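You operate a simulated robot arm through the tools that you are given. There is no shell and no other tool.

You run a simulated robot arm. Do the job below in one go: nothing can be reset, and whatever is moved stays where it is left.

Task
Ladle red beans, then grass jelly onto the tofu with the purple ladle; rinse it after each.
Fine: one ladle of each; leave it in the water tub and spill nothing.

Only the result counts: the job must be done as asked and must still hold three seconds after the hand-in. Knocking over, shifting, dropping, spilling or breaking anything else fails it.

Robot
A 7-joint arm with a two-finger parallel gripper, fixed in place. Base frame: the origin is at the foot of the arm, x ahead of it, y to its left, z up. Readings come in mm, degrees, newtons and seconds.
Its first joint turns from -132.0 to 132.0 degrees. Payload 3.91 kg.
The TCP is the grasp point between the finger pads, 30 mm short of the fingertips. In the tool frame z runs along the fingers and y along their closing line. Largest opening 110 mm; finger width 20, thickness 10; the body of the gripper, 48 by 112 mm, starts 55 mm behind the TCP.
Orientation is that of the tool frame in the base frame, as a unit quaternion [w, x, y, z]. With the fingers straight down and closing along the base's y, the tool's x points along the base's -x, its y along +y and its z along -z.

Tools
- The arm moves only by the tool servo_tool. Its arguments are lists of equal length, an entry for each row: "turn": the turn, a rotation vector about the base's x, y, z in degrees, a list of three; "linear": the shift along the base's x, y, z in mm, a list of three; "fingers": the finger opening in mm, from 0 to 110. In form: {"turn": [[rx, ry, rz], ...], "linear": [[tx, ty, tz], ...], "fingers": [fingers, ...]}. A call has 1 to 20 rows; each row shifts and turns the commanded pose from where the row before left it. Each row takes 0.2 s and may step no farther than 50 mm and 8.6 degrees from the row before; otherwise, or with a gripper value out of range, the whole call is refused. Where a pose cannot be reached the arm comes as near as it can. A force on the tool above 90 N (or 10 N above the force at the start of the call, whichever is more), or a blocked arm, ends the call early, and 0.2 s more pass. The fingers move at their own pace (about 108 mm/s each) and stop on an object; they squeeze with about 40 N. The grip force told is the motor's: it shows also when the fingers shut on nothing. Time passes only in rows, and 0.2 s behind the last, so rows that do not move let the fingers close. The reply holds the time, the measured pose of the TCP, the force on the tool along the base axes, the opening and the grip force, in the units named above and with some noise, with the torque about the TCP (base axes, N m) and any sound that the robot's microphone picked up, and new pictures: "pictures" is both (left out), scene, wrist or none.
- Cameras (640 x 400 px; columns grow to the right, rows downward): "scene" is fixed at [397.9, 500.8, 1472.2]; the picture's right is [-0.85, -0.52, 0.00], its down [-0.47, 0.77, -0.44] and it looks along [0.23, -0.37, -0.90] (base axes); focal length 214 px, centre (320, 200). "wrist" rides on the gripper at [72, 17, -103] in the tool frame; the picture's right is [-0.23, 0.97, 0.00], its down [-0.76, -0.18, -0.62] and it looks along [-0.61, -0.14, 0.78] (tool axes); focal length 222 px, centre (320, 200). There is no depth. A picture from a camera that has moved, and an enlarged one, comes with that camera's place and axes in the base frame and with its lens.
- close_up(camera, box): a new picture of the part [left, top, right, bottom] of that camera's present view, enlarged. The clock stands still meanwhile.
- job_done(): hands the job in; it is judged then, once.

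Places have to be worked out from the pictures, the camera data and where the tool is seen. Open the gripper and draw the arm clear of the work before you hand the job in, unless the task says otherwise.

The tools are called after "Emit:" as name(argument=value, ...) on one line, values as JSON. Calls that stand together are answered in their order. servo_tool: Moves the arm, as the interface text tells. Its arguments: {"type":"object","properties":{"turn":{"type":"array","items":{"type":"array","items":{"type":"number"}}},"linear":{"type":"array","items":{"type":"array","items":{"type":"number"}}},"fingers":{"type":"array","items":{"type":"number"}},"pictures":{"type":"string","enum":["both","scene","wrist","none"]}},"required":["turn","linear","fingers"]} The other tools are called the same way: close_up (camera, box) takes an enlarged picture of a part of a camera's view; job_done () hands the job in.

At the start:

```text
t: 0.0
eef_pos: [342.5, 370.7, 1226.9]
tcp_rot: [0.0, -0.001, 1.0, 0.0]
wrist_force: [0.5, 0.7, -0.5]
moment: [0.0, 0.0, -0.03]
width: 110.0
finger_force: 0.0
```

scene: 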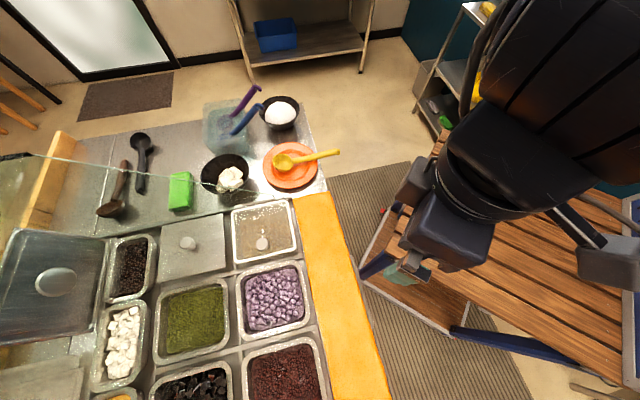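
wrist: 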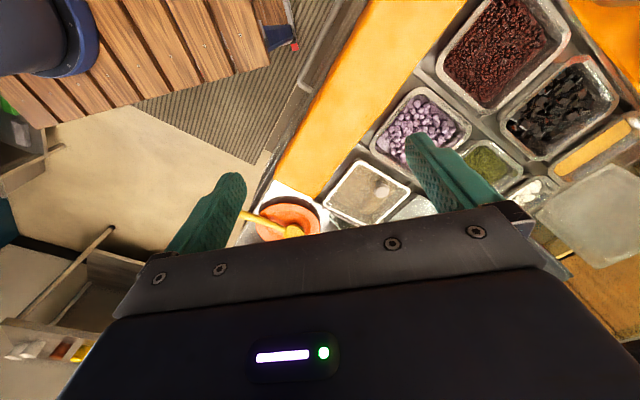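

I start by taking enlarged pictures of the counter to make out the tub, the ladles, the bowls and the food pans.

Emit:
close_up(camera="scene", box=[180, 70, 350, 210])

Emit:
close_up(camera="scene", box=[60, 220, 400, 400])

Emit:
close_up(camera="wrist", box=[220, 0, 640, 260])

```text
2.86 times, centred on (265, 140) of scene
camera zoom: at [397.9, 500.8, 1472.2], right [-0.85, -0.52, 0.0], down [-0.47, 0.77, -0.44], along [0.23, -0.37, -0.9], focal length 613 px, centre (477, 371)
```

zoom: 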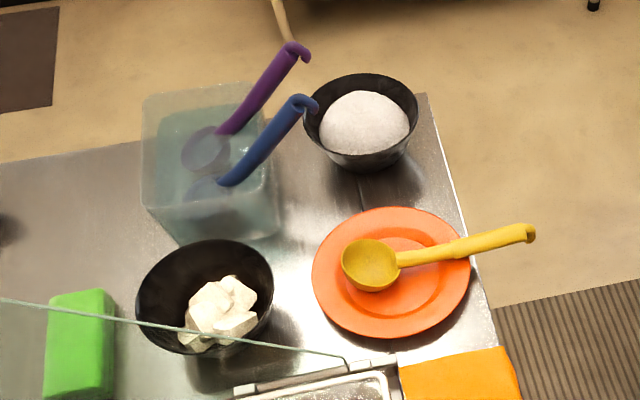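

```text
1.88 times, centred on (230, 310) of scene
camera zoom: at [397.9, 500.8, 1472.2], right [-0.85, -0.52, 0.0], down [-0.47, 0.77, -0.44], along [0.23, -0.37, -0.9], focal length 404 px, centre (489, -7)
```

zoom: 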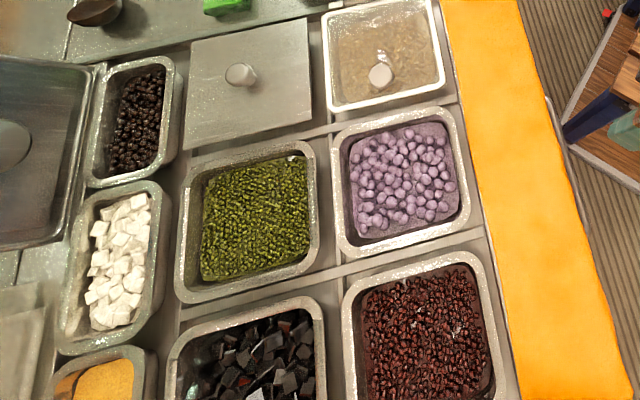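

```text
1.52 times, centred on (430, 130) of wrist
camera zoom: at [271.0, 386.2, 1331.0], right [0.23, 0.97, 0.0], down [0.76, -0.18, 0.62], along [0.61, -0.14, -0.78], focal length 338 px, centre (152, 307)
```

zoom: 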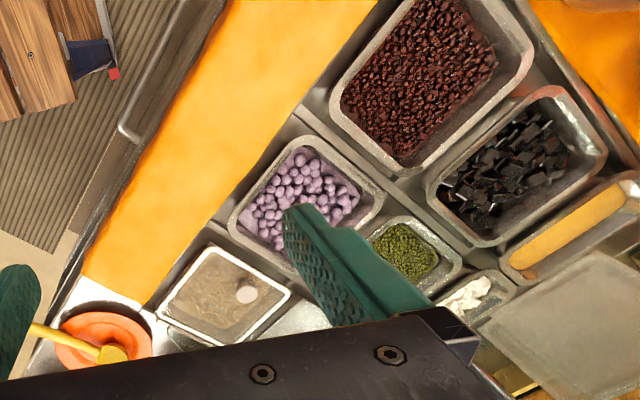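

Red beans look to be in the front-right pan, grass jelly (black cubes) in the pan beside it, tofu in the black bowl next to the tub. I need more viewpoints for depth, so I yaw the gripper 40° toward the counter, staying high.

Emit:
servo_tool(turn=[[0, 0, 8], [0, 0, 8], [0, 0, 8], [0, 0, 8], [0, 0, 8], [0, 0, 0]], linear=[[0, 0, 0], [0, 0, 0], [0, 0, 0], [0, 0, 0], [0, 0, 0], [0, 0, 0]], fingers=[110, 110, 110, 110, 110, 110])

```text
t: 1.4
eef_pos: [342.2, 370.0, 1226.5]
tcp_rot: [0.0, -0.343, 0.939, 0.0]
wrist_force: [0.0, 0.3, -0.1]
moment: [-0.02, 0.03, 0.0]
width: 110.0
finger_force: 0.1
camera wrist: at [277.1, 335.3, 1330.7], right [-0.45, 0.89, 0.0], down [0.7, 0.35, 0.62], along [0.55, 0.28, -0.78], focal length 222 px, centre (320, 200)
```

scene: 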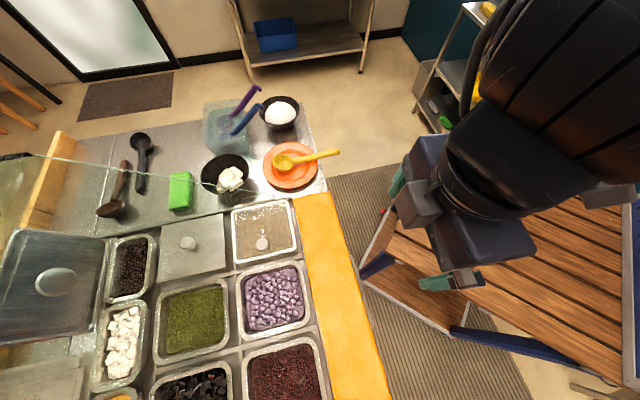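
wrist: 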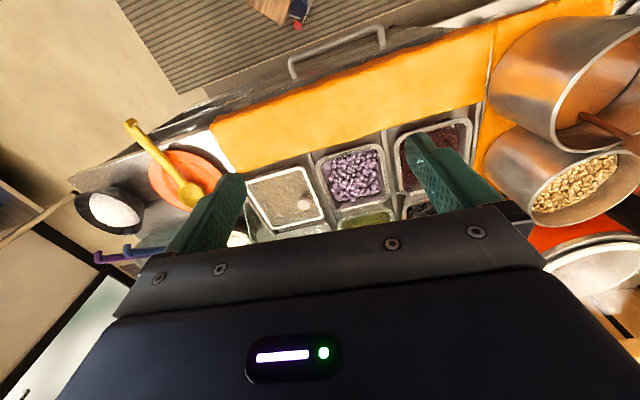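

Two-view triangulation puts the mat and counter at z ≈ 840 mm, with the counter turned about 45° to the base. There is a thin glass edge that I need to place, so I look at it enlarged.

Emit:
close_up(camera="scene", box=[0, 110, 160, 260])

Emit:
close_up(camera="scene", box=[140, 130, 340, 260])

Emit:
close_up(camera="wrist", box=[60, 80, 320, 280])

```text
2.67 times, centred on (80, 185) of scene
camera zoom: at [397.9, 500.8, 1472.2], right [-0.85, -0.52, 0.0], down [-0.47, 0.77, -0.44], along [0.23, -0.37, -0.9], focal length 572 px, centre (960, 240)
```

zoom: 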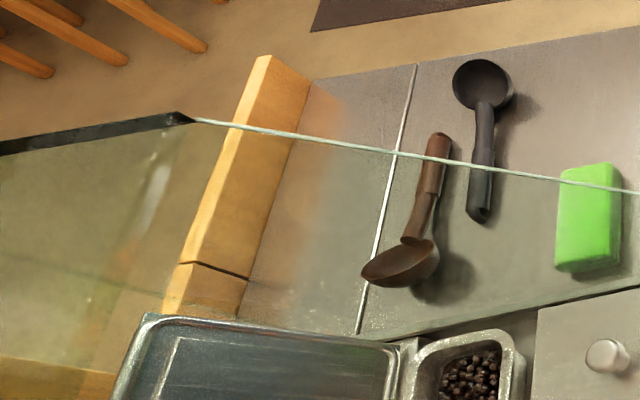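

```text
3.08 times, centred on (240, 195) of scene
camera zoom: at [397.9, 500.8, 1472.2], right [-0.85, -0.52, 0.0], down [-0.47, 0.77, -0.44], along [0.23, -0.37, -0.9], focal length 660 px, centre (566, 215)
```

zoom: 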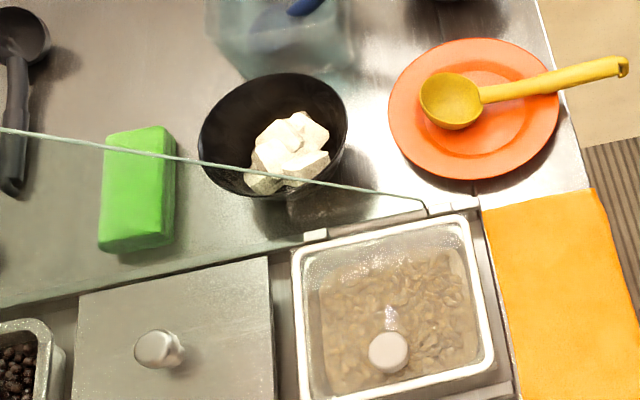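

```text
2.00 times, centred on (190, 180) of wrist
camera zoom: at [277.1, 335.3, 1330.7], right [-0.45, 0.89, 0.0], down [0.7, 0.35, 0.62], along [0.55, 0.28, -0.78], focal length 444 px, centre (580, 240)
```

zoom: 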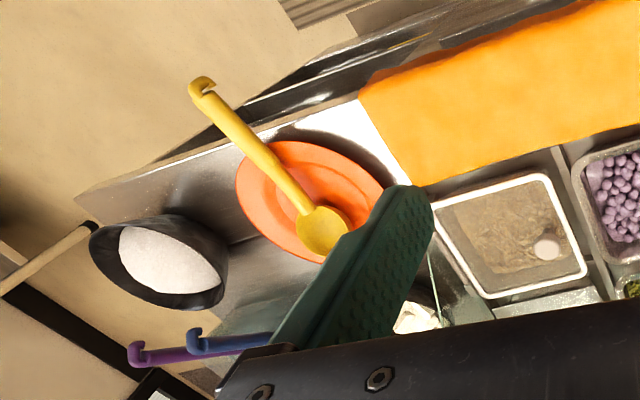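

The glass is a vertical side panel on the plane x−y≈368 that rises at about 45° from (683,316,840) outward, so I will cross that plane only in front of it. The purple handle tip triangulates near (935,46,985). I now move to a viewpoint above the tub, still well clear of everything.

Emit:
servo_tool(turn=[[0, 0, 0], [0, 0, 0], [0, 0, 0], [0, 0, 0], [0, 0, 0], [0, 0, 0], [0, 0, 0], [0, 0, 0], [0, 0, 0], [0, 0, 0], [0, 0, 0], [0, 0, 0], [0, 0, 0]], linear=[[43.2, -17, -10.5], [43.2, -17, -10.5], [43.2, -17, -10.5], [43.2, -17, -10.5], [43.2, -17, -10.5], [43.2, -17, -10.5], [43.2, -17, -10.5], [43.2, -17, -10.5], [43.2, -17, -10.5], [43.2, -17, -10.5], [43.2, -17, -10.5], [43.2, -17, -10.5], [0, 0, 0]], fingers=[110, 110, 110, 110, 110, 110, 110, 110, 110, 110, 110, 110, 110])

```text
t: 4.2
eef_pos: [861.3, 164.4, 1102.2]
tcp_rot: [-0.001, -0.342, 0.94, 0.0]
wrist_force: [0.8, 0.5, -0.1]
moment: [0.01, -0.04, 0.04]
width: 110.0
finger_force: 0.0
camera wrist: at [795.1, 131.3, 1206.0], right [-0.45, 0.89, 0.0], down [0.7, 0.35, 0.62], along [0.56, 0.28, -0.78], focal length 222 px, centre (320, 200)
```

scene: 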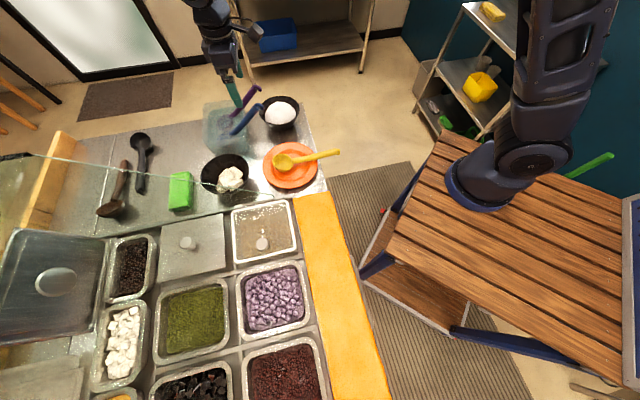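
wrist: 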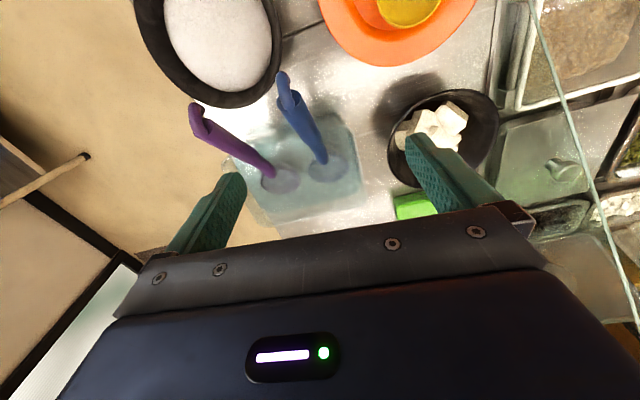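

The tub, both ladles, and the tofu bowl are all in view. I enlarge them to get precise points.

Emit:
close_up(camera="wrist", box=[160, 50, 400, 230])

Emit:
close_up(camera="scene", box=[195, 70, 315, 200])

Emit:
close_up(camera="wrist", box=[360, 0, 640, 220])

```text
2.22 times, centred on (280, 140) of wrist
camera zoom: at [795.1, 131.3, 1206.0], right [-0.45, 0.89, 0.0], down [0.7, 0.35, 0.62], along [0.56, 0.28, -0.78], focal length 494 px, centre (409, 333)
```

zoom: 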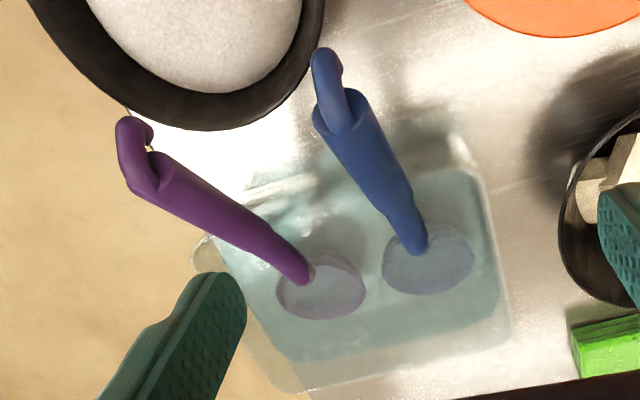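

```text
3.08 times, centred on (255, 135) of scene
camera zoom: at [397.9, 500.8, 1472.2], right [-0.85, -0.52, 0.0], down [-0.47, 0.77, -0.44], along [0.23, -0.37, -0.9], focal length 660 px, centre (520, 400)
```

zoom: 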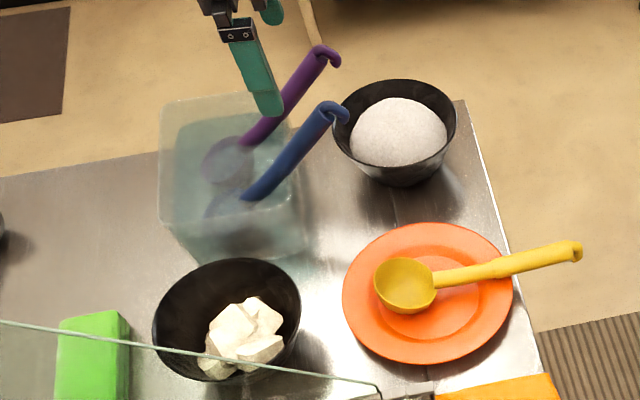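

```text
1.82 times, centred on (500, 110) of wrist
camera zoom: at [795.1, 131.3, 1206.0], right [-0.45, 0.89, 0.0], down [0.7, 0.35, 0.62], along [0.56, 0.28, -0.78], focal length 404 px, centre (-7, 364)
```

zoom: 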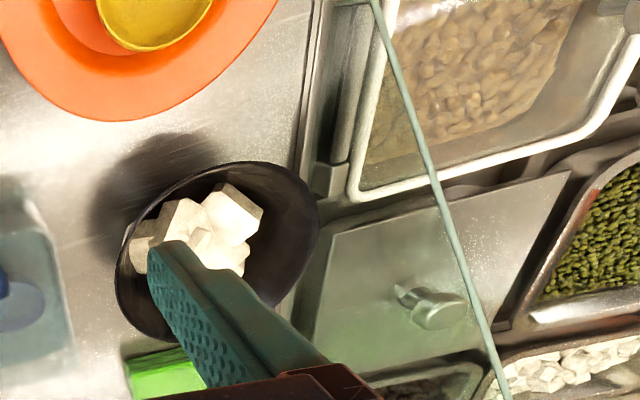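

Triangulating both views gives the purple shaft running from about (990,150,914) up to (919,68,998). The tub rim is at z≈934, and the ladle bowl sits near (1026,166,870). I line up above the upper shaft with the gripper yawed to 48° and pitched 20° outward, the fingers part-closed to stay off the blue ladle.

Emit:
servo_tool(turn=[[0, 0, 8], [4.95, -4.46, 0], [4.95, -4.46, 0], [4.95, -4.46, 0], [0, 0, 0], [0, 0, 0]], linear=[[10.6, -20, -9.2], [10.6, -20, -9.2], [10.6, -20, -9.2], [10.6, -20, -9.2], [10.6, -18, -9.2], [0, 0, 0]], fingers=[70, 70, 70, 70, 70, 70])

```text
t: 5.6
eef_pos: [915.4, 67.9, 1056.1]
tcp_rot: [0.159, -0.401, 0.899, 0.071]
wrist_force: [0.3, 0.3, 0.1]
moment: [-0.04, -0.04, 0.02]
width: 70.0
finger_force: 0.1
camera wrist: at [833.2, 1.7, 1128.4], right [-0.58, 0.81, 0.08], down [0.47, 0.26, 0.85], along [0.67, 0.53, -0.53], focal length 222 px, centre (320, 200)
```

scene: 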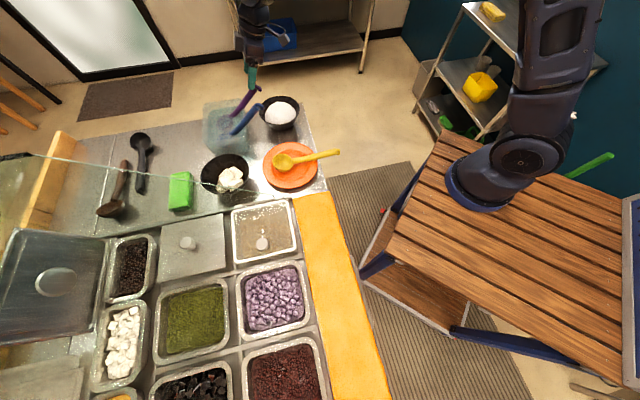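
wrist: 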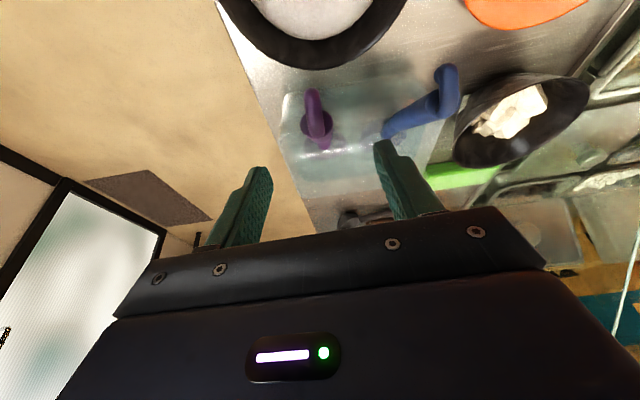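

The purple handle sits end-on, centred between the fingers. I enlarge to check the alignment before descending along the tool axis.

Emit:
close_up(camera="wrist", box=[220, 60, 480, 230])

Emit:
close_up(camera="scene", box=[195, 50, 315, 160])

```text
2.35 times, centred on (350, 145) of wrist
camera zoom: at [833.2, 1.7, 1128.4], right [-0.58, 0.81, 0.08], down [0.47, 0.26, 0.85], along [0.67, 0.53, -0.53], focal length 523 px, centre (249, 329)
```

zoom: 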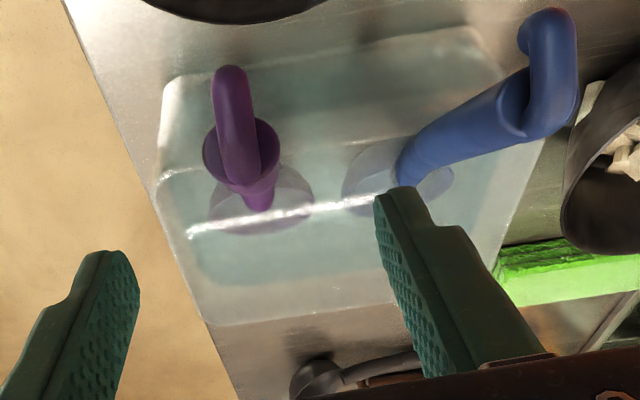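

```text
3.64 times, centred on (255, 105) of scene
camera zoom: at [397.9, 500.8, 1472.2], right [-0.85, -0.52, 0.0], down [-0.47, 0.77, -0.44], along [0.23, -0.37, -0.9], focal length 780 px, centre (556, 546)
```

zoom: 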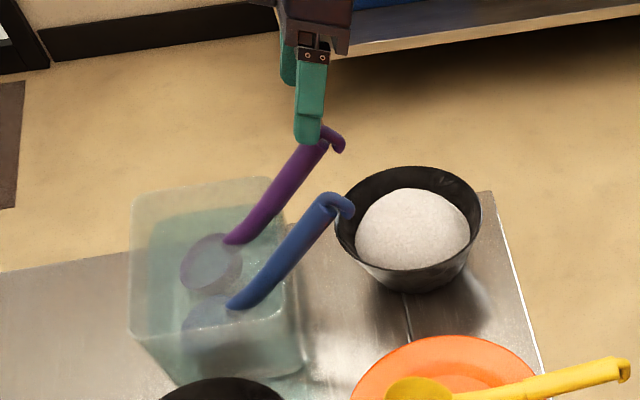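

Alignment is within a couple of millimetres, so I descend about 80 mm to the shaft just outside the tub rim.

Emit:
servo_tool(turn=[[0, 0, 0], [0, 0, 0], [0, 0, 0], [0, 0, 0]], linear=[[5.5, 5.5, -25], [5.5, 5.5, -25], [5.6, 5.6, -25], [0, 0, 0]], fingers=[70, 70, 70, 70])

Emit:
close_up(camera="scene", box=[195, 50, 315, 160])

```text
t: 6.6
eef_pos: [929.4, 83.4, 980.1]
tcp_rot: [0.158, -0.4, 0.9, 0.071]
wrist_force: [0.0, 0.1, 0.3]
moment: [-0.01, 0.01, 0.0]
width: 70.2
finger_force: 0.2
camera wrist: at [849.4, 19.1, 1053.0], right [-0.58, 0.81, 0.08], down [0.47, 0.25, 0.85], along [0.67, 0.53, -0.53], focal length 222 px, centre (320, 200)
```

scene: 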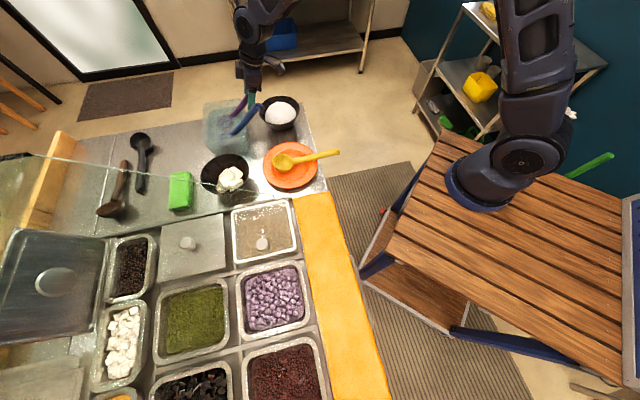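
wrist: 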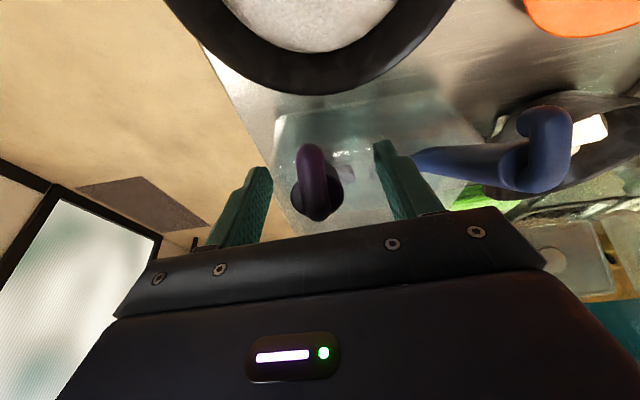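

```text
3.64 times, centred on (255, 105) of scene
camera zoom: at [397.9, 500.8, 1472.2], right [-0.85, -0.52, 0.0], down [-0.47, 0.77, -0.44], along [0.23, -0.37, -0.9], focal length 780 px, centre (556, 546)
```

zoom: 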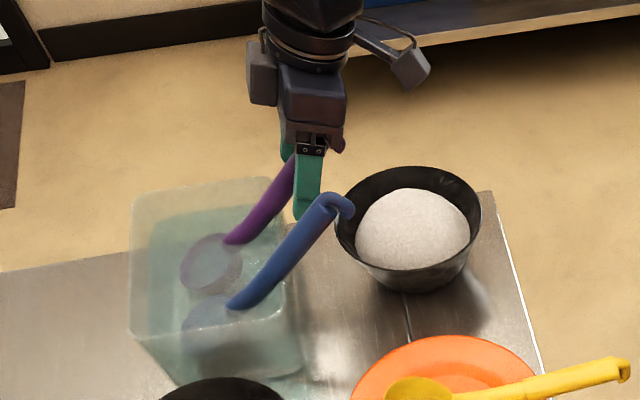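

The shaft is between the pads, with the hook clear of the palm and no contact force. I close the fingers now.

Emit:
servo_tool(turn=[[0, 0, 0], [0, 0, 0], [0, 0, 0], [0, 0, 0]], linear=[[0, 0, 0], [0, 0, 0], [0, 0, 0], [0, 0, 0]], fingers=[30, 10, 0, 0])

Emit:
close_up(camera="wrist", box=[220, 90, 480, 250])

Emit:
close_up(camera="scene", box=[195, 50, 315, 160])

```text
t: 7.6
eef_pos: [929.9, 84.5, 979.3]
tcp_rot: [0.159, -0.4, 0.9, 0.071]
wrist_force: [-0.2, -0.3, 0.5]
moment: [-0.05, -0.02, -0.01]
width: 23.4
finger_force: 40.0
camera wrist: at [849.4, 18.8, 1053.1], right [-0.58, 0.81, 0.08], down [0.47, 0.26, 0.85], along [0.67, 0.53, -0.53], focal length 222 px, centre (320, 200)
```

scene: 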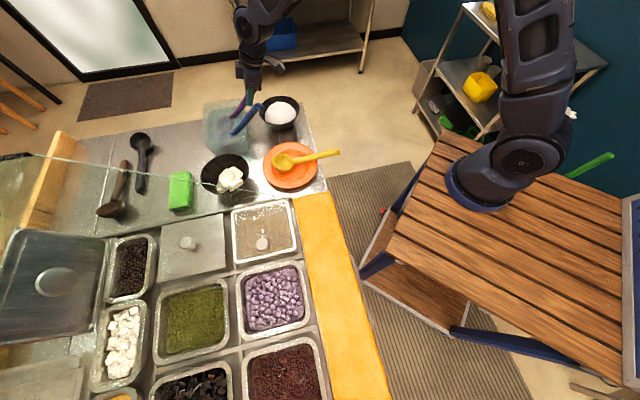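
wrist: 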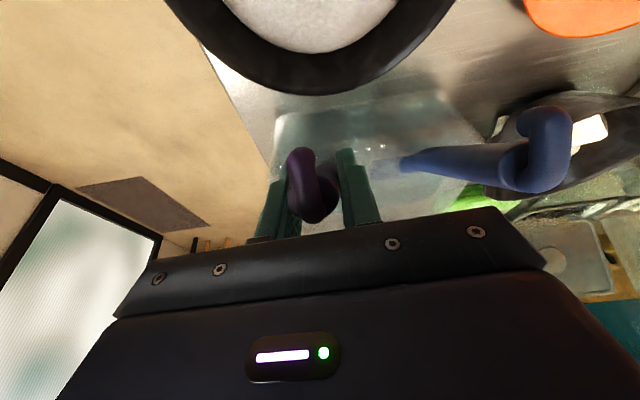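

```text
2.46 times, centred on (350, 170) of wrist
camera zoom: at [849.4, 18.8, 1053.1], right [-0.58, 0.81, 0.08], down [0.47, 0.26, 0.85], along [0.67, 0.53, -0.53], focal length 547 px, centre (246, 274)
```

zoom: 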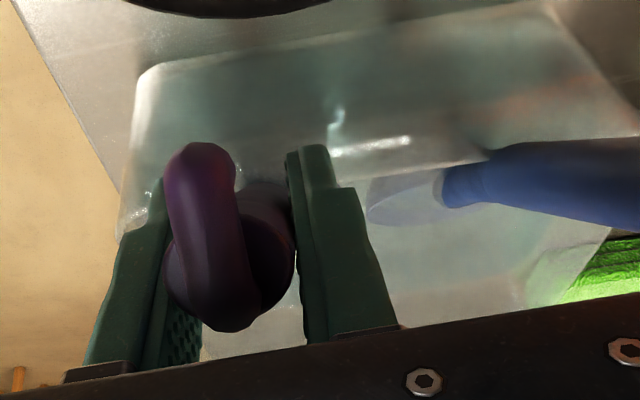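

```text
3.64 times, centred on (255, 105) of scene
camera zoom: at [397.9, 500.8, 1472.2], right [-0.85, -0.52, 0.0], down [-0.47, 0.77, -0.44], along [0.23, -0.37, -0.9], focal length 780 px, centre (556, 546)
```

zoom: 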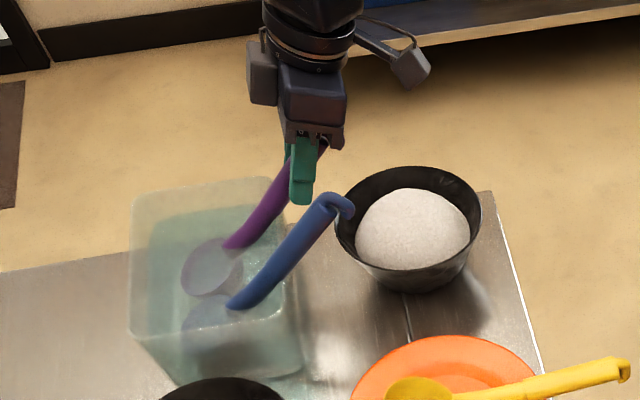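

The ladle is held firmly (23 mm shaft, 40 N). I lift it straight up out of the water.

Emit:
servo_tool(turn=[[0, 0, 0], [0, 0, 0], [0, 0, 0], [0, 0, 0], [0, 0, 0], [0, 0, 0], [0, 0, 0], [0, 0, 0], [0, 0, 0]], linear=[[0, 0, 10], [0, 0, 20], [0, 0, 20], [0, 0, 20], [0, 0, 20], [0, 0, 20], [0, 0, 20], [0, 0, 10], [0, 0, 0]], fingers=[0, 0, 0, 0, 0, 0, 0, 0, 0])

Emit:
close_up(camera="scene", box=[185, 30, 315, 180])

Emit:
close_up(camera="wrist", box=[220, 90, 480, 250])

```text
t: 9.6
eef_pos: [931.9, 84.1, 1120.6]
tcp_rot: [0.159, -0.401, 0.9, 0.07]
wrist_force: [0.4, -0.9, -0.2]
moment: [-0.07, 0.05, 0.0]
width: 23.2
finger_force: 40.1
camera wrist: at [849.7, 18.4, 1193.4], right [-0.58, 0.81, 0.08], down [0.47, 0.26, 0.85], along [0.67, 0.53, -0.53], focal length 222 px, centre (320, 200)
```

scene: 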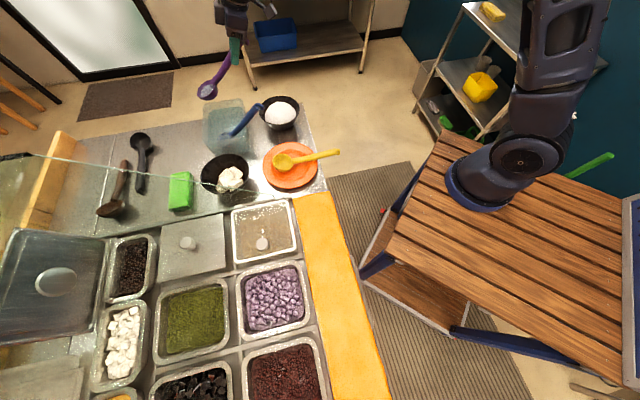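
wrist: 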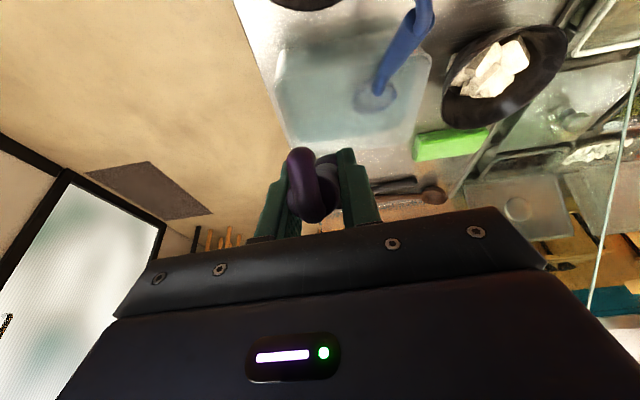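

```text
2.67 times, centred on (250, 105) of scene
camera zoom: at [397.9, 500.8, 1472.2], right [-0.85, -0.52, 0.0], down [-0.47, 0.77, -0.44], along [0.23, -0.37, -0.9], focal length 572 px, centre (507, 453)
```

zoom: 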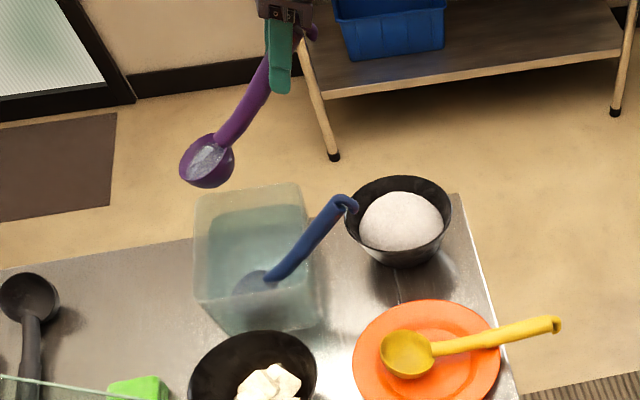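

```text
2.46 times, centred on (350, 170) of wrist
camera zoom: at [849.7, 18.4, 1193.4], right [-0.58, 0.81, 0.08], down [0.47, 0.26, 0.85], along [0.67, 0.53, -0.53], focal length 547 px, centre (246, 274)
```

zoom: 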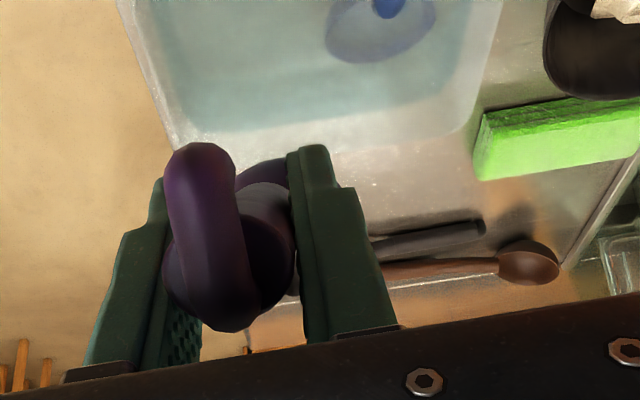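

The bowl appears to hold some water; I zoom in to judge its attitude and content.

Emit:
close_up(camera="scene", box=[190, 40, 260, 110])

```text
5.71 times, centred on (225, 75) of scene
camera zoom: at [397.9, 500.8, 1472.2], right [-0.85, -0.52, 0.0], down [-0.47, 0.77, -0.44], along [0.23, -0.37, -0.9], focal length 1226 px, centre (863, 914)
```

zoom: 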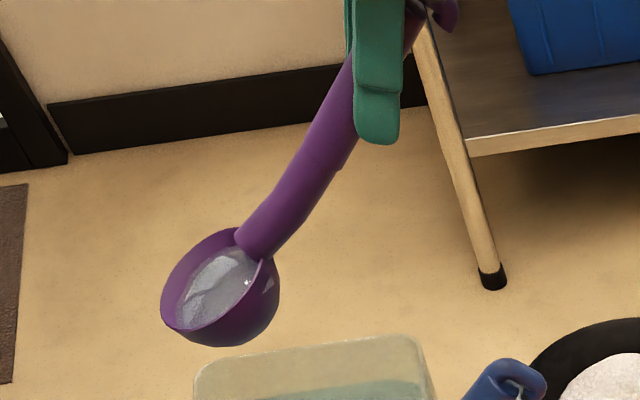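

The bowl's rim is tipped about 22° forward and it carries some tub water. I drain that back into the tub by rolling about the TCP–bowl axis, so the opening faces the tub centre and the bowl stays above the tub.

Emit:
servo_tool(turn=[[-4.79, -4.17, 5.65], [-4.79, -4.17, 5.65], [-4.79, -4.17, 5.65], [-4.79, -4.17, 5.65], [-4.79, -4.17, 5.65], [-4.79, -4.17, 5.65], [0, 0, 0]], linear=[[0, 0, 0], [0, 0, 0], [0, 0, 0], [0, 0, 0], [0, 0, 0], [0, 0, 0], [0, 0, 0]], fingers=[0, 0, 0, 0, 0, 0, 0])

Emit:
close_up(camera="scene", box=[185, 30, 315, 180])

```text
t: 11.2
eef_pos: [930.5, 84.3, 1120.2]
tcp_rot: [0.216, -0.672, 0.681, -0.195]
wrist_force: [-0.7, 0.4, -0.3]
moment: [-0.04, 0.02, -0.01]
width: 23.4
finger_force: 40.1
camera wrist: at [859.9, 9.1, 1194.7], right [-0.81, 0.25, -0.53], down [-0.2, 0.74, 0.64], along [0.55, 0.62, -0.55], focal length 222 px, centre (320, 200)
```

scene: 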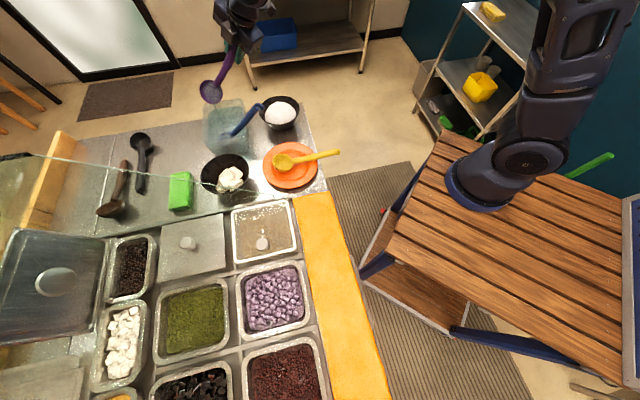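
wrist: 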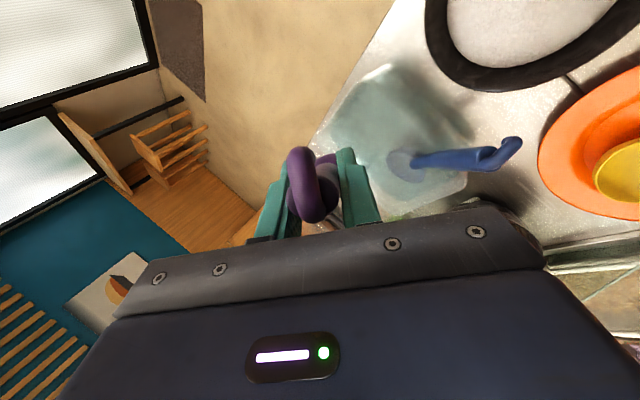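

```text
2.67 times, centred on (250, 105) of scene
camera zoom: at [397.9, 500.8, 1472.2], right [-0.85, -0.52, 0.0], down [-0.47, 0.77, -0.44], along [0.23, -0.37, -0.9], focal length 572 px, centre (507, 453)
```

zoom: 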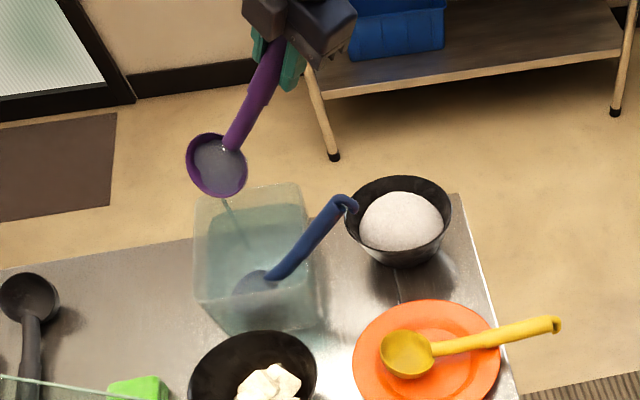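

Water is streaming from the lip into the tub, as intended. I keep rolling to empty the ladle completely.

Emit:
servo_tool(turn=[[-4.79, -4.17, 5.65], [-4.79, -4.17, 5.65], [-4.79, -4.17, 5.65], [-4.79, -4.17, 5.65], [-4.79, -4.17, 5.65], [-4.79, -4.17, 5.65], [-4.79, -4.17, 5.65], [0, 0, 0], [0, 0, 0], [0, 0, 0]], linear=[[0, 0, 0], [0, 0, 0], [0, 0, 0], [0, 0, 0], [0, 0, 0], [0, 0, 0], [0, 0, 0], [0, 0, 0], [0, 0, 0], [0, 0, 0]], fingers=[0, 0, 0, 0, 0, 0, 0, 0, 0, 0])

Emit:
close_up(camera="scene", box=[185, 30, 315, 180])

```text
t: 13.4
eef_pos: [930.4, 84.6, 1120.2]
tcp_rot: [-0.229, 0.822, -0.262, 0.451]
wrist_force: [-0.9, -0.6, -0.6]
moment: [-0.02, 0.02, -0.01]
width: 23.6
finger_force: 40.0
camera wrist: at [871.4, 10.4, 1205.6], right [-0.32, -0.59, -0.74], down [-0.84, 0.53, -0.06], along [0.43, 0.6, -0.67], focal length 222 px, centre (320, 200)
```

scene: 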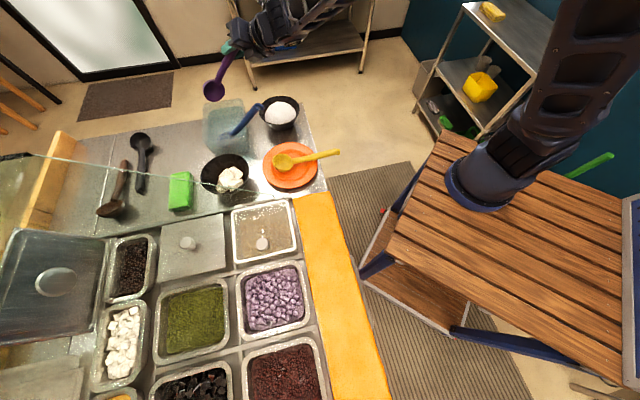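
wrist: 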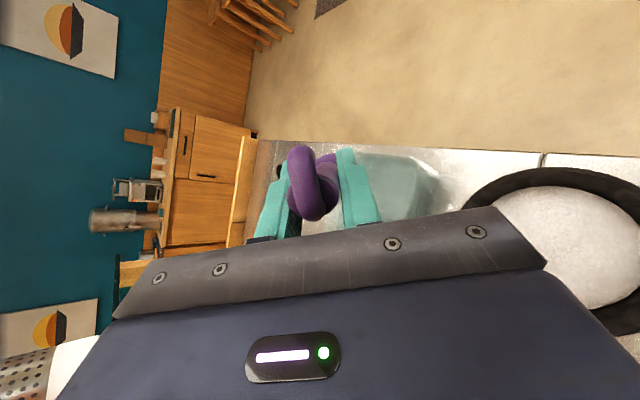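

```text
2.67 times, centred on (250, 105) of scene
camera zoom: at [397.9, 500.8, 1472.2], right [-0.85, -0.52, 0.0], down [-0.47, 0.77, -0.44], along [0.23, -0.37, -0.9], focal length 572 px, centre (507, 453)
```

zoom: 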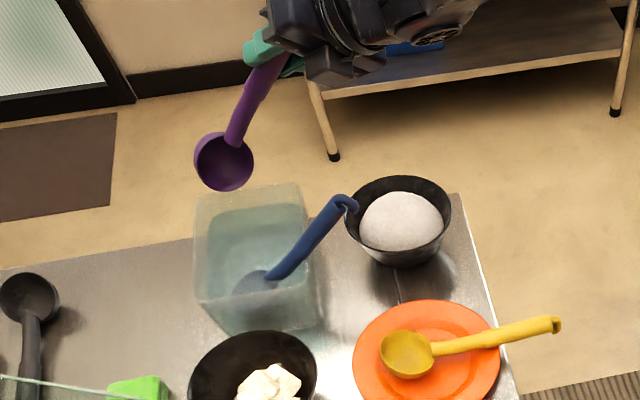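

The ladle is empty. I roll it back upright over the tub.

Emit:
servo_tool(turn=[[4.79, 4.17, -5.65], [4.79, 4.17, -5.65], [4.79, 4.17, -5.65], [4.79, 4.17, -5.65], [4.79, 4.17, -5.65], [4.79, 4.17, -5.65], [4.79, 4.17, -5.65], [4.79, 4.17, -5.65], [4.79, 4.17, -5.65], [4.79, 4.17, -5.65], [4.79, 4.17, -5.65], [4.79, 4.17, -5.65], [4.79, 4.17, -5.65], [0, 0, 0]], linear=[[0, 0, 0], [0, 0, 0], [0, 0, 0], [0, 0, 0], [0, 0, 0], [0, 0, 0], [0, 0, 0], [0, 0, 0], [0, 0, 0], [0, 0, 0], [0, 0, 0], [0, 0, 0], [0, 0, 0], [0, 0, 0]], fingers=[0, 0, 0, 0, 0, 0, 0, 0, 0, 0, 0, 0, 0, 0], pictures="scene")

Emit:
close_up(camera="scene", box=[190, 40, 260, 110])

```text
t: 16.4
eef_pos: [931.0, 85.5, 1119.9]
tcp_rot: [0.159, -0.4, 0.9, 0.071]
wrist_force: [0.2, -0.4, 0.2]
moment: [-0.03, 0.02, 0.04]
width: 23.5
finger_force: 40.3
```

scene: 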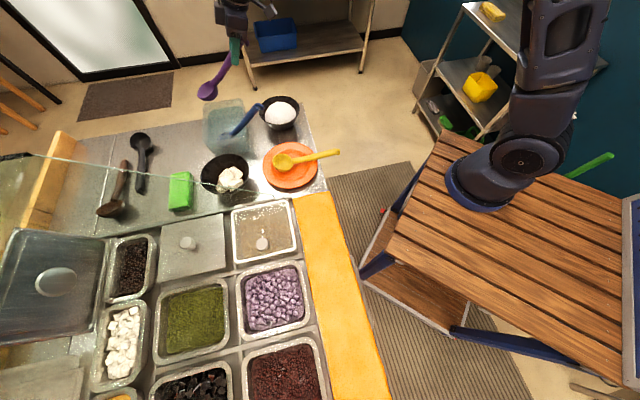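

```text
5.71 times, centred on (225, 75) of scene
camera zoom: at [397.9, 500.8, 1472.2], right [-0.85, -0.52, 0.0], down [-0.47, 0.77, -0.44], along [0.23, -0.37, -0.9], focal length 1226 px, centre (863, 914)
```

zoom: 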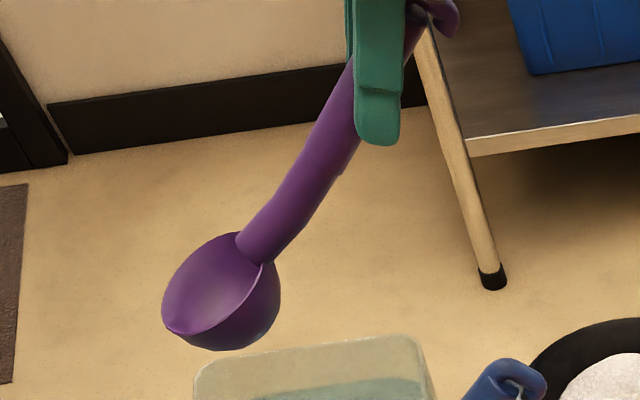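

The ladle is clean, empty, and gripped as before. I carry it toward the bean pan on a high path that crosses the glass plane near its low front end.

Emit:
servo_tool(turn=[[0, 0, 0], [0, 0, 0], [0, 0, 0], [0, 0, 0], [0, 0, 0], [0, 0, 0], [0, 0, 0], [0, 0, 0], [0, 0, 0], [0, 0, 0], [0, 0, 0], [0, 0, 0], [0, 0, 0], [0, 0, 0], [0, 0, 0], [0, 0, 0], [0, 0, 0]], linear=[[-39.4, 24.75, 10], [-39.4, 24.75, 10], [-39.4, 24.75, 10], [-39.4, 24.75, 10], [-39.4, 24.75, 10], [-39.4, 24.75, 0], [-39.4, 24.75, 0], [-39.4, 24.75, 0], [-39.4, 24.75, 0], [-39.4, 24.75, 0], [-39.4, 24.75, 0], [-39.4, 24.75, 0], [-39.4, 24.75, 0], [-39.4, 24.75, 0], [-39.4, 24.75, 0], [-39.4, 24.75, 0], [0, 0, 0]], fingers=[0, 0, 0, 0, 0, 0, 0, 0, 0, 0, 0, 0, 0, 0, 0, 0, 0])

Emit:
close_up(camera="wrist", box=[120, 0, 640, 300])

```text
t: 20.0
eef_pos: [299.6, 481.8, 1170.5]
tcp_rot: [0.159, -0.401, 0.9, 0.07]
wrist_force: [-0.3, -0.1, -0.7]
moment: [-0.06, 0.04, 0.03]
width: 23.3
finger_force: 39.7
camera wrist: at [219.2, 415.8, 1243.5], right [-0.58, 0.81, 0.08], down [0.47, 0.26, 0.85], along [0.67, 0.53, -0.53], focal length 222 px, centre (320, 200)
```

scene: 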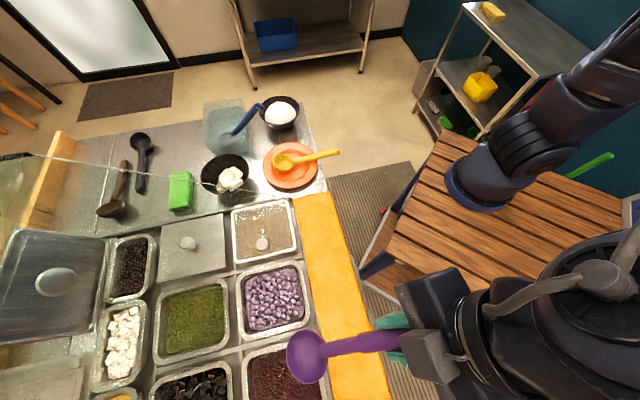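
wrist: 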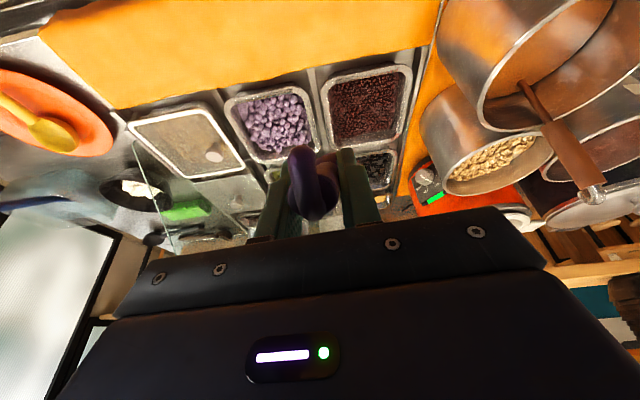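

```text
1.23 times, centred on (380, 150) of wrist
camera zoom: at [219.2, 415.8, 1243.5], right [-0.58, 0.81, 0.08], down [0.47, 0.26, 0.85], along [0.67, 0.53, -0.53], focal length 273 px, centre (246, 262)
```

zoom: 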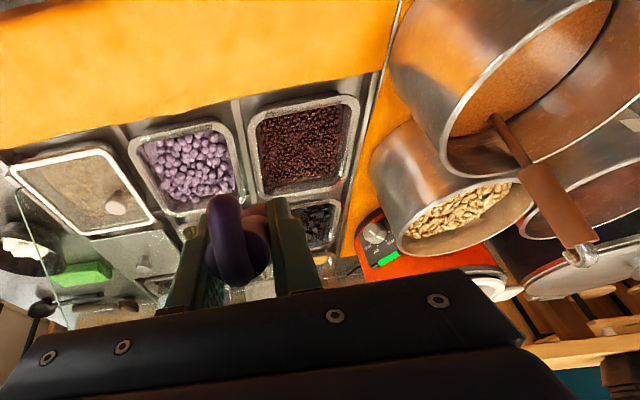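

The pans sit higher than the mat: their rims triangulate to z≈888, and the bean pan is centred near (377,669). Tall pots stand at x<225, y>600, so I yaw the ladle 38° to come in parallel to y and stay clear of them, still at height.

Emit:
servo_tool(turn=[[0, 0, 7.6], [0, 0, 7.6], [0, 0, 7.6], [0, 0, 7.6], [0, 0, 7.6], [0, 0, 0]], linear=[[15, 8, 0], [10, 8, 0], [10, 8, -10], [10, 8, -20], [10, 8, -20], [0, 0, 0]], fingers=[0, 0, 0, 0, 0, 0])

Emit:
close_up(camera="wrist", box=[120, 0, 640, 300])

Emit:
close_up(camera="scene", box=[200, 220, 480, 400])

```text
t: 21.4
eef_pos: [355.8, 520.1, 1120.6]
tcp_rot: [0.127, -0.672, 0.72, 0.119]
wrist_force: [-0.3, -0.2, -0.1]
moment: [-0.02, 0.0, 0.01]
width: 23.4
finger_force: 39.9
camera wrist: at [332.5, 418.2, 1193.2], right [-0.96, 0.28, 0.08], down [0.21, 0.49, 0.85], along [0.2, 0.83, -0.53], focal length 222 px, centre (320, 200)
```

scene: 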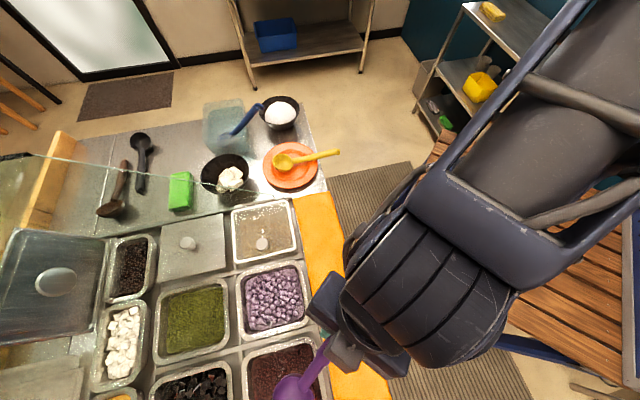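
wrist: 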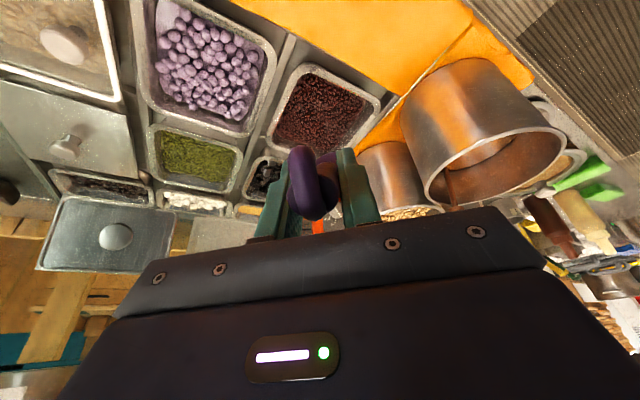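

```text
1.23 times, centred on (380, 150) of wrist
camera zoom: at [332.5, 418.2, 1193.2], right [-0.96, 0.28, 0.08], down [0.21, 0.49, 0.85], along [0.2, 0.83, -0.53], focal length 273 px, centre (246, 262)
```

zoom: 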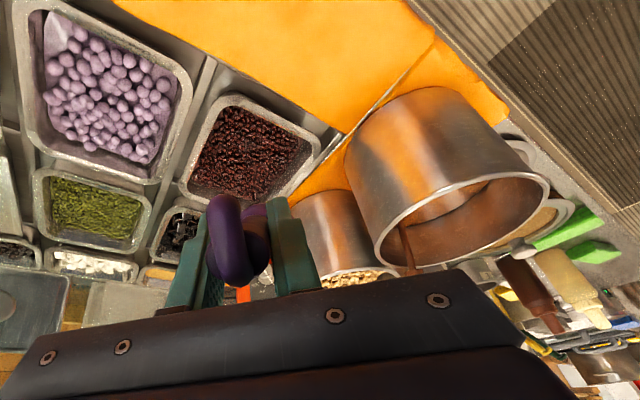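

```text
2.22 times, centred on (340, 310) of scene
camera zoom: at [397.9, 500.8, 1472.2], right [-0.85, -0.52, 0.0], down [-0.47, 0.77, -0.44], along [0.23, -0.37, -0.9], focal length 477 px, centre (276, -44)
```

zoom: 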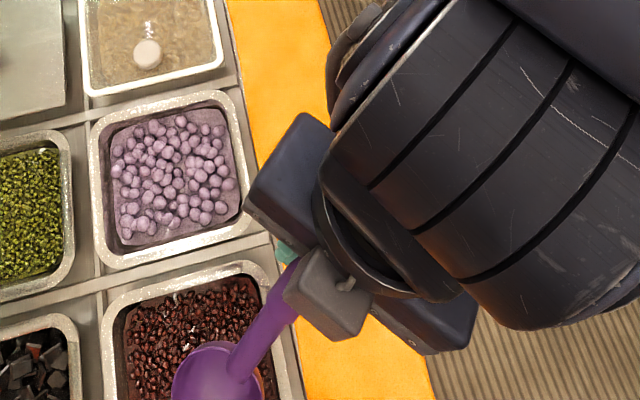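

The ladle bowl hangs over the bean pan as predicted. I lower it until the bowl is just above the beans and check the remaining gap.

Emit:
servo_tool(turn=[[0, 0, 0], [0, 0, 0], [0, 0, 0], [0, 0, 0], [0, 0, 0]], linear=[[0, 3, -24], [0, 3, -24], [0, 3, -24], [0, 3, -24], [0, 0, 0]], fingers=[0, 0, 0, 0, 0])

Emit:
close_up(camera="scene", box=[200, 280, 380, 400])

Emit:
close_up(camera="wrist", box=[180, 60, 440, 240])

```text
t: 22.6
eef_pos: [356.2, 532.8, 1023.2]
tcp_rot: [0.127, -0.672, 0.72, 0.118]
wrist_force: [-0.5, 0.1, -0.6]
moment: [-0.04, -0.01, 0.01]
width: 23.3
finger_force: 39.8
camera wrist: at [332.6, 430.2, 1096.3], right [-0.96, 0.28, 0.08], down [0.21, 0.49, 0.85], along [0.2, 0.83, -0.53], focal length 222 px, centre (320, 200)
```

scene: 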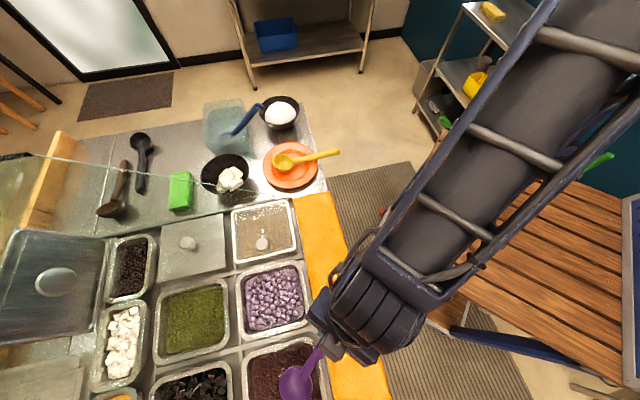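
wrist: 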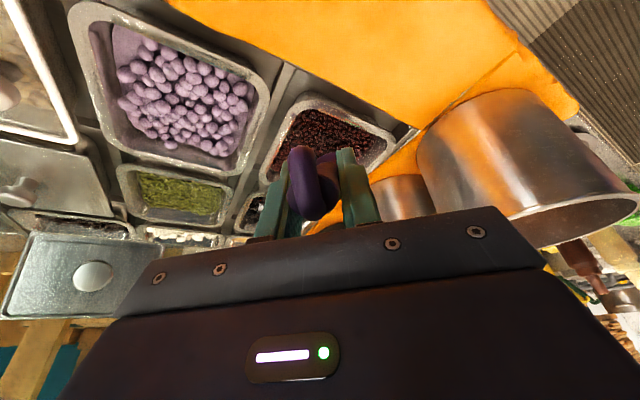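

```text
3.33 times, centred on (290, 340) of scene
camera zoom: at [397.9, 500.8, 1472.2], right [-0.85, -0.52, 0.0], down [-0.47, 0.77, -0.44], along [0.23, -0.37, -0.9], focal length 715 px, centre (420, -267)
```

zoom: 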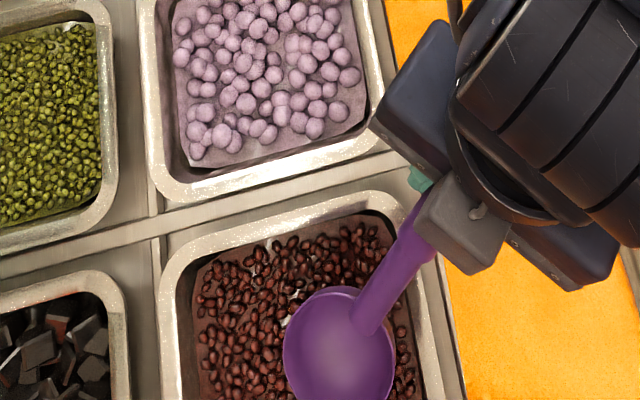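

```text
2.22 times, centred on (310, 150) of wrist
camera zoom: at [332.6, 430.2, 1096.3], right [-0.96, 0.28, 0.08], down [0.21, 0.49, 0.85], along [0.2, 0.83, -0.53], focal length 494 px, centre (342, 311)
```

zoom: 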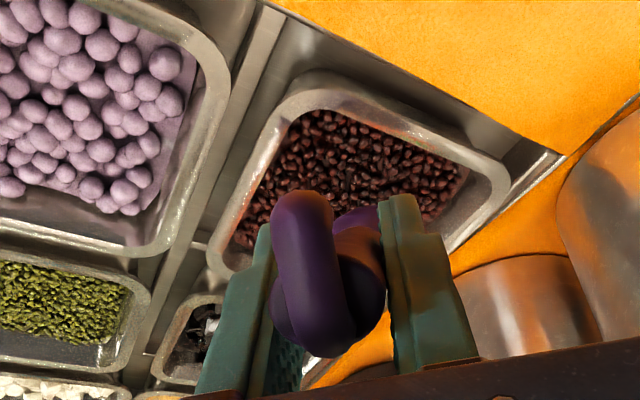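

The beans' surface triangulates to z≈866, about 20 mm below the pan rim, and the rim centre of the ladle is at ≈914. I dip straight down, with the bowl still tipped forward.

Emit:
servo_tool(turn=[[0, 0, 0], [0, 0, 0], [0, 0, 0], [0, 0, 0], [0, 0, 0]], linear=[[0, 0, -12], [0, 0, -12], [0, 0, -12], [0, 0, -12], [0, 0, 0]], fingers=[0, 0, 0, 0, 0])

Emit:
close_up(camera="scene", box=[200, 280, 380, 400])

```text
t: 23.8
eef_pos: [354.5, 533.2, 975.7]
tcp_rot: [0.127, -0.672, 0.72, 0.118]
wrist_force: [-0.9, -0.6, -0.4]
moment: [-0.1, 0.03, 0.01]
width: 23.4
finger_force: 39.6
camera wrist: at [332.1, 430.9, 1048.4], right [-0.96, 0.28, 0.08], down [0.21, 0.49, 0.85], along [0.2, 0.83, -0.53], focal length 222 px, centre (320, 200)
```

scene: 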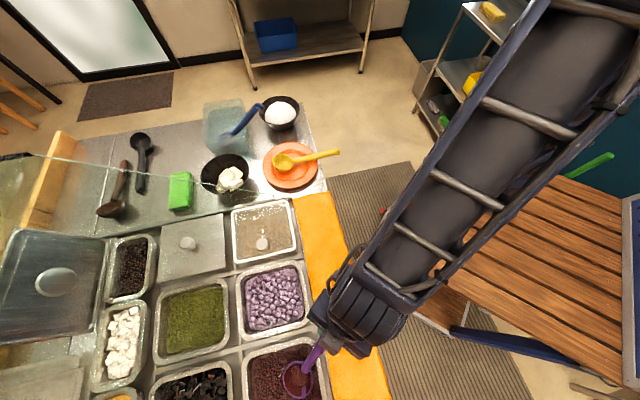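
wrist: 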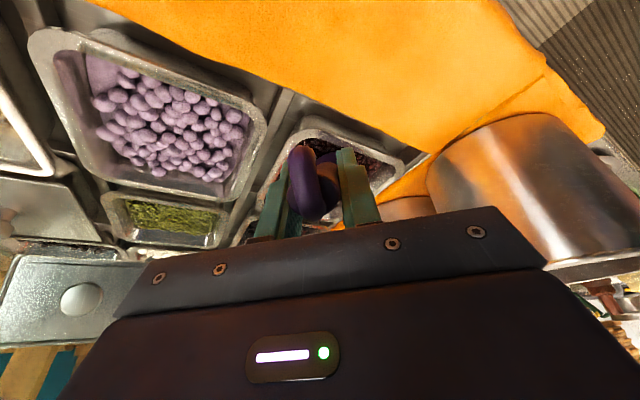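

```text
3.33 times, centred on (290, 340) of scene
camera zoom: at [397.9, 500.8, 1472.2], right [-0.85, -0.52, 0.0], down [-0.47, 0.77, -0.44], along [0.23, -0.37, -0.9], focal length 715 px, centre (420, -267)
```

zoom: 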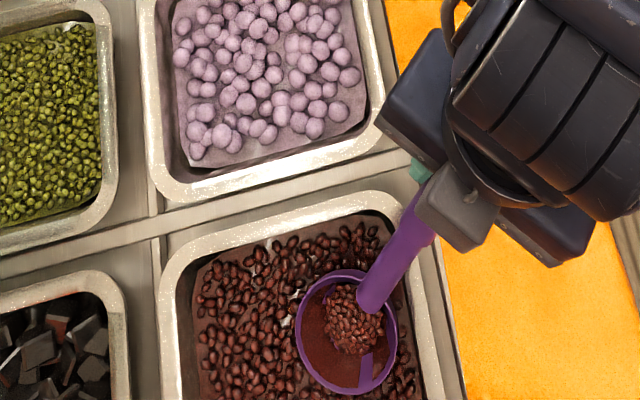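

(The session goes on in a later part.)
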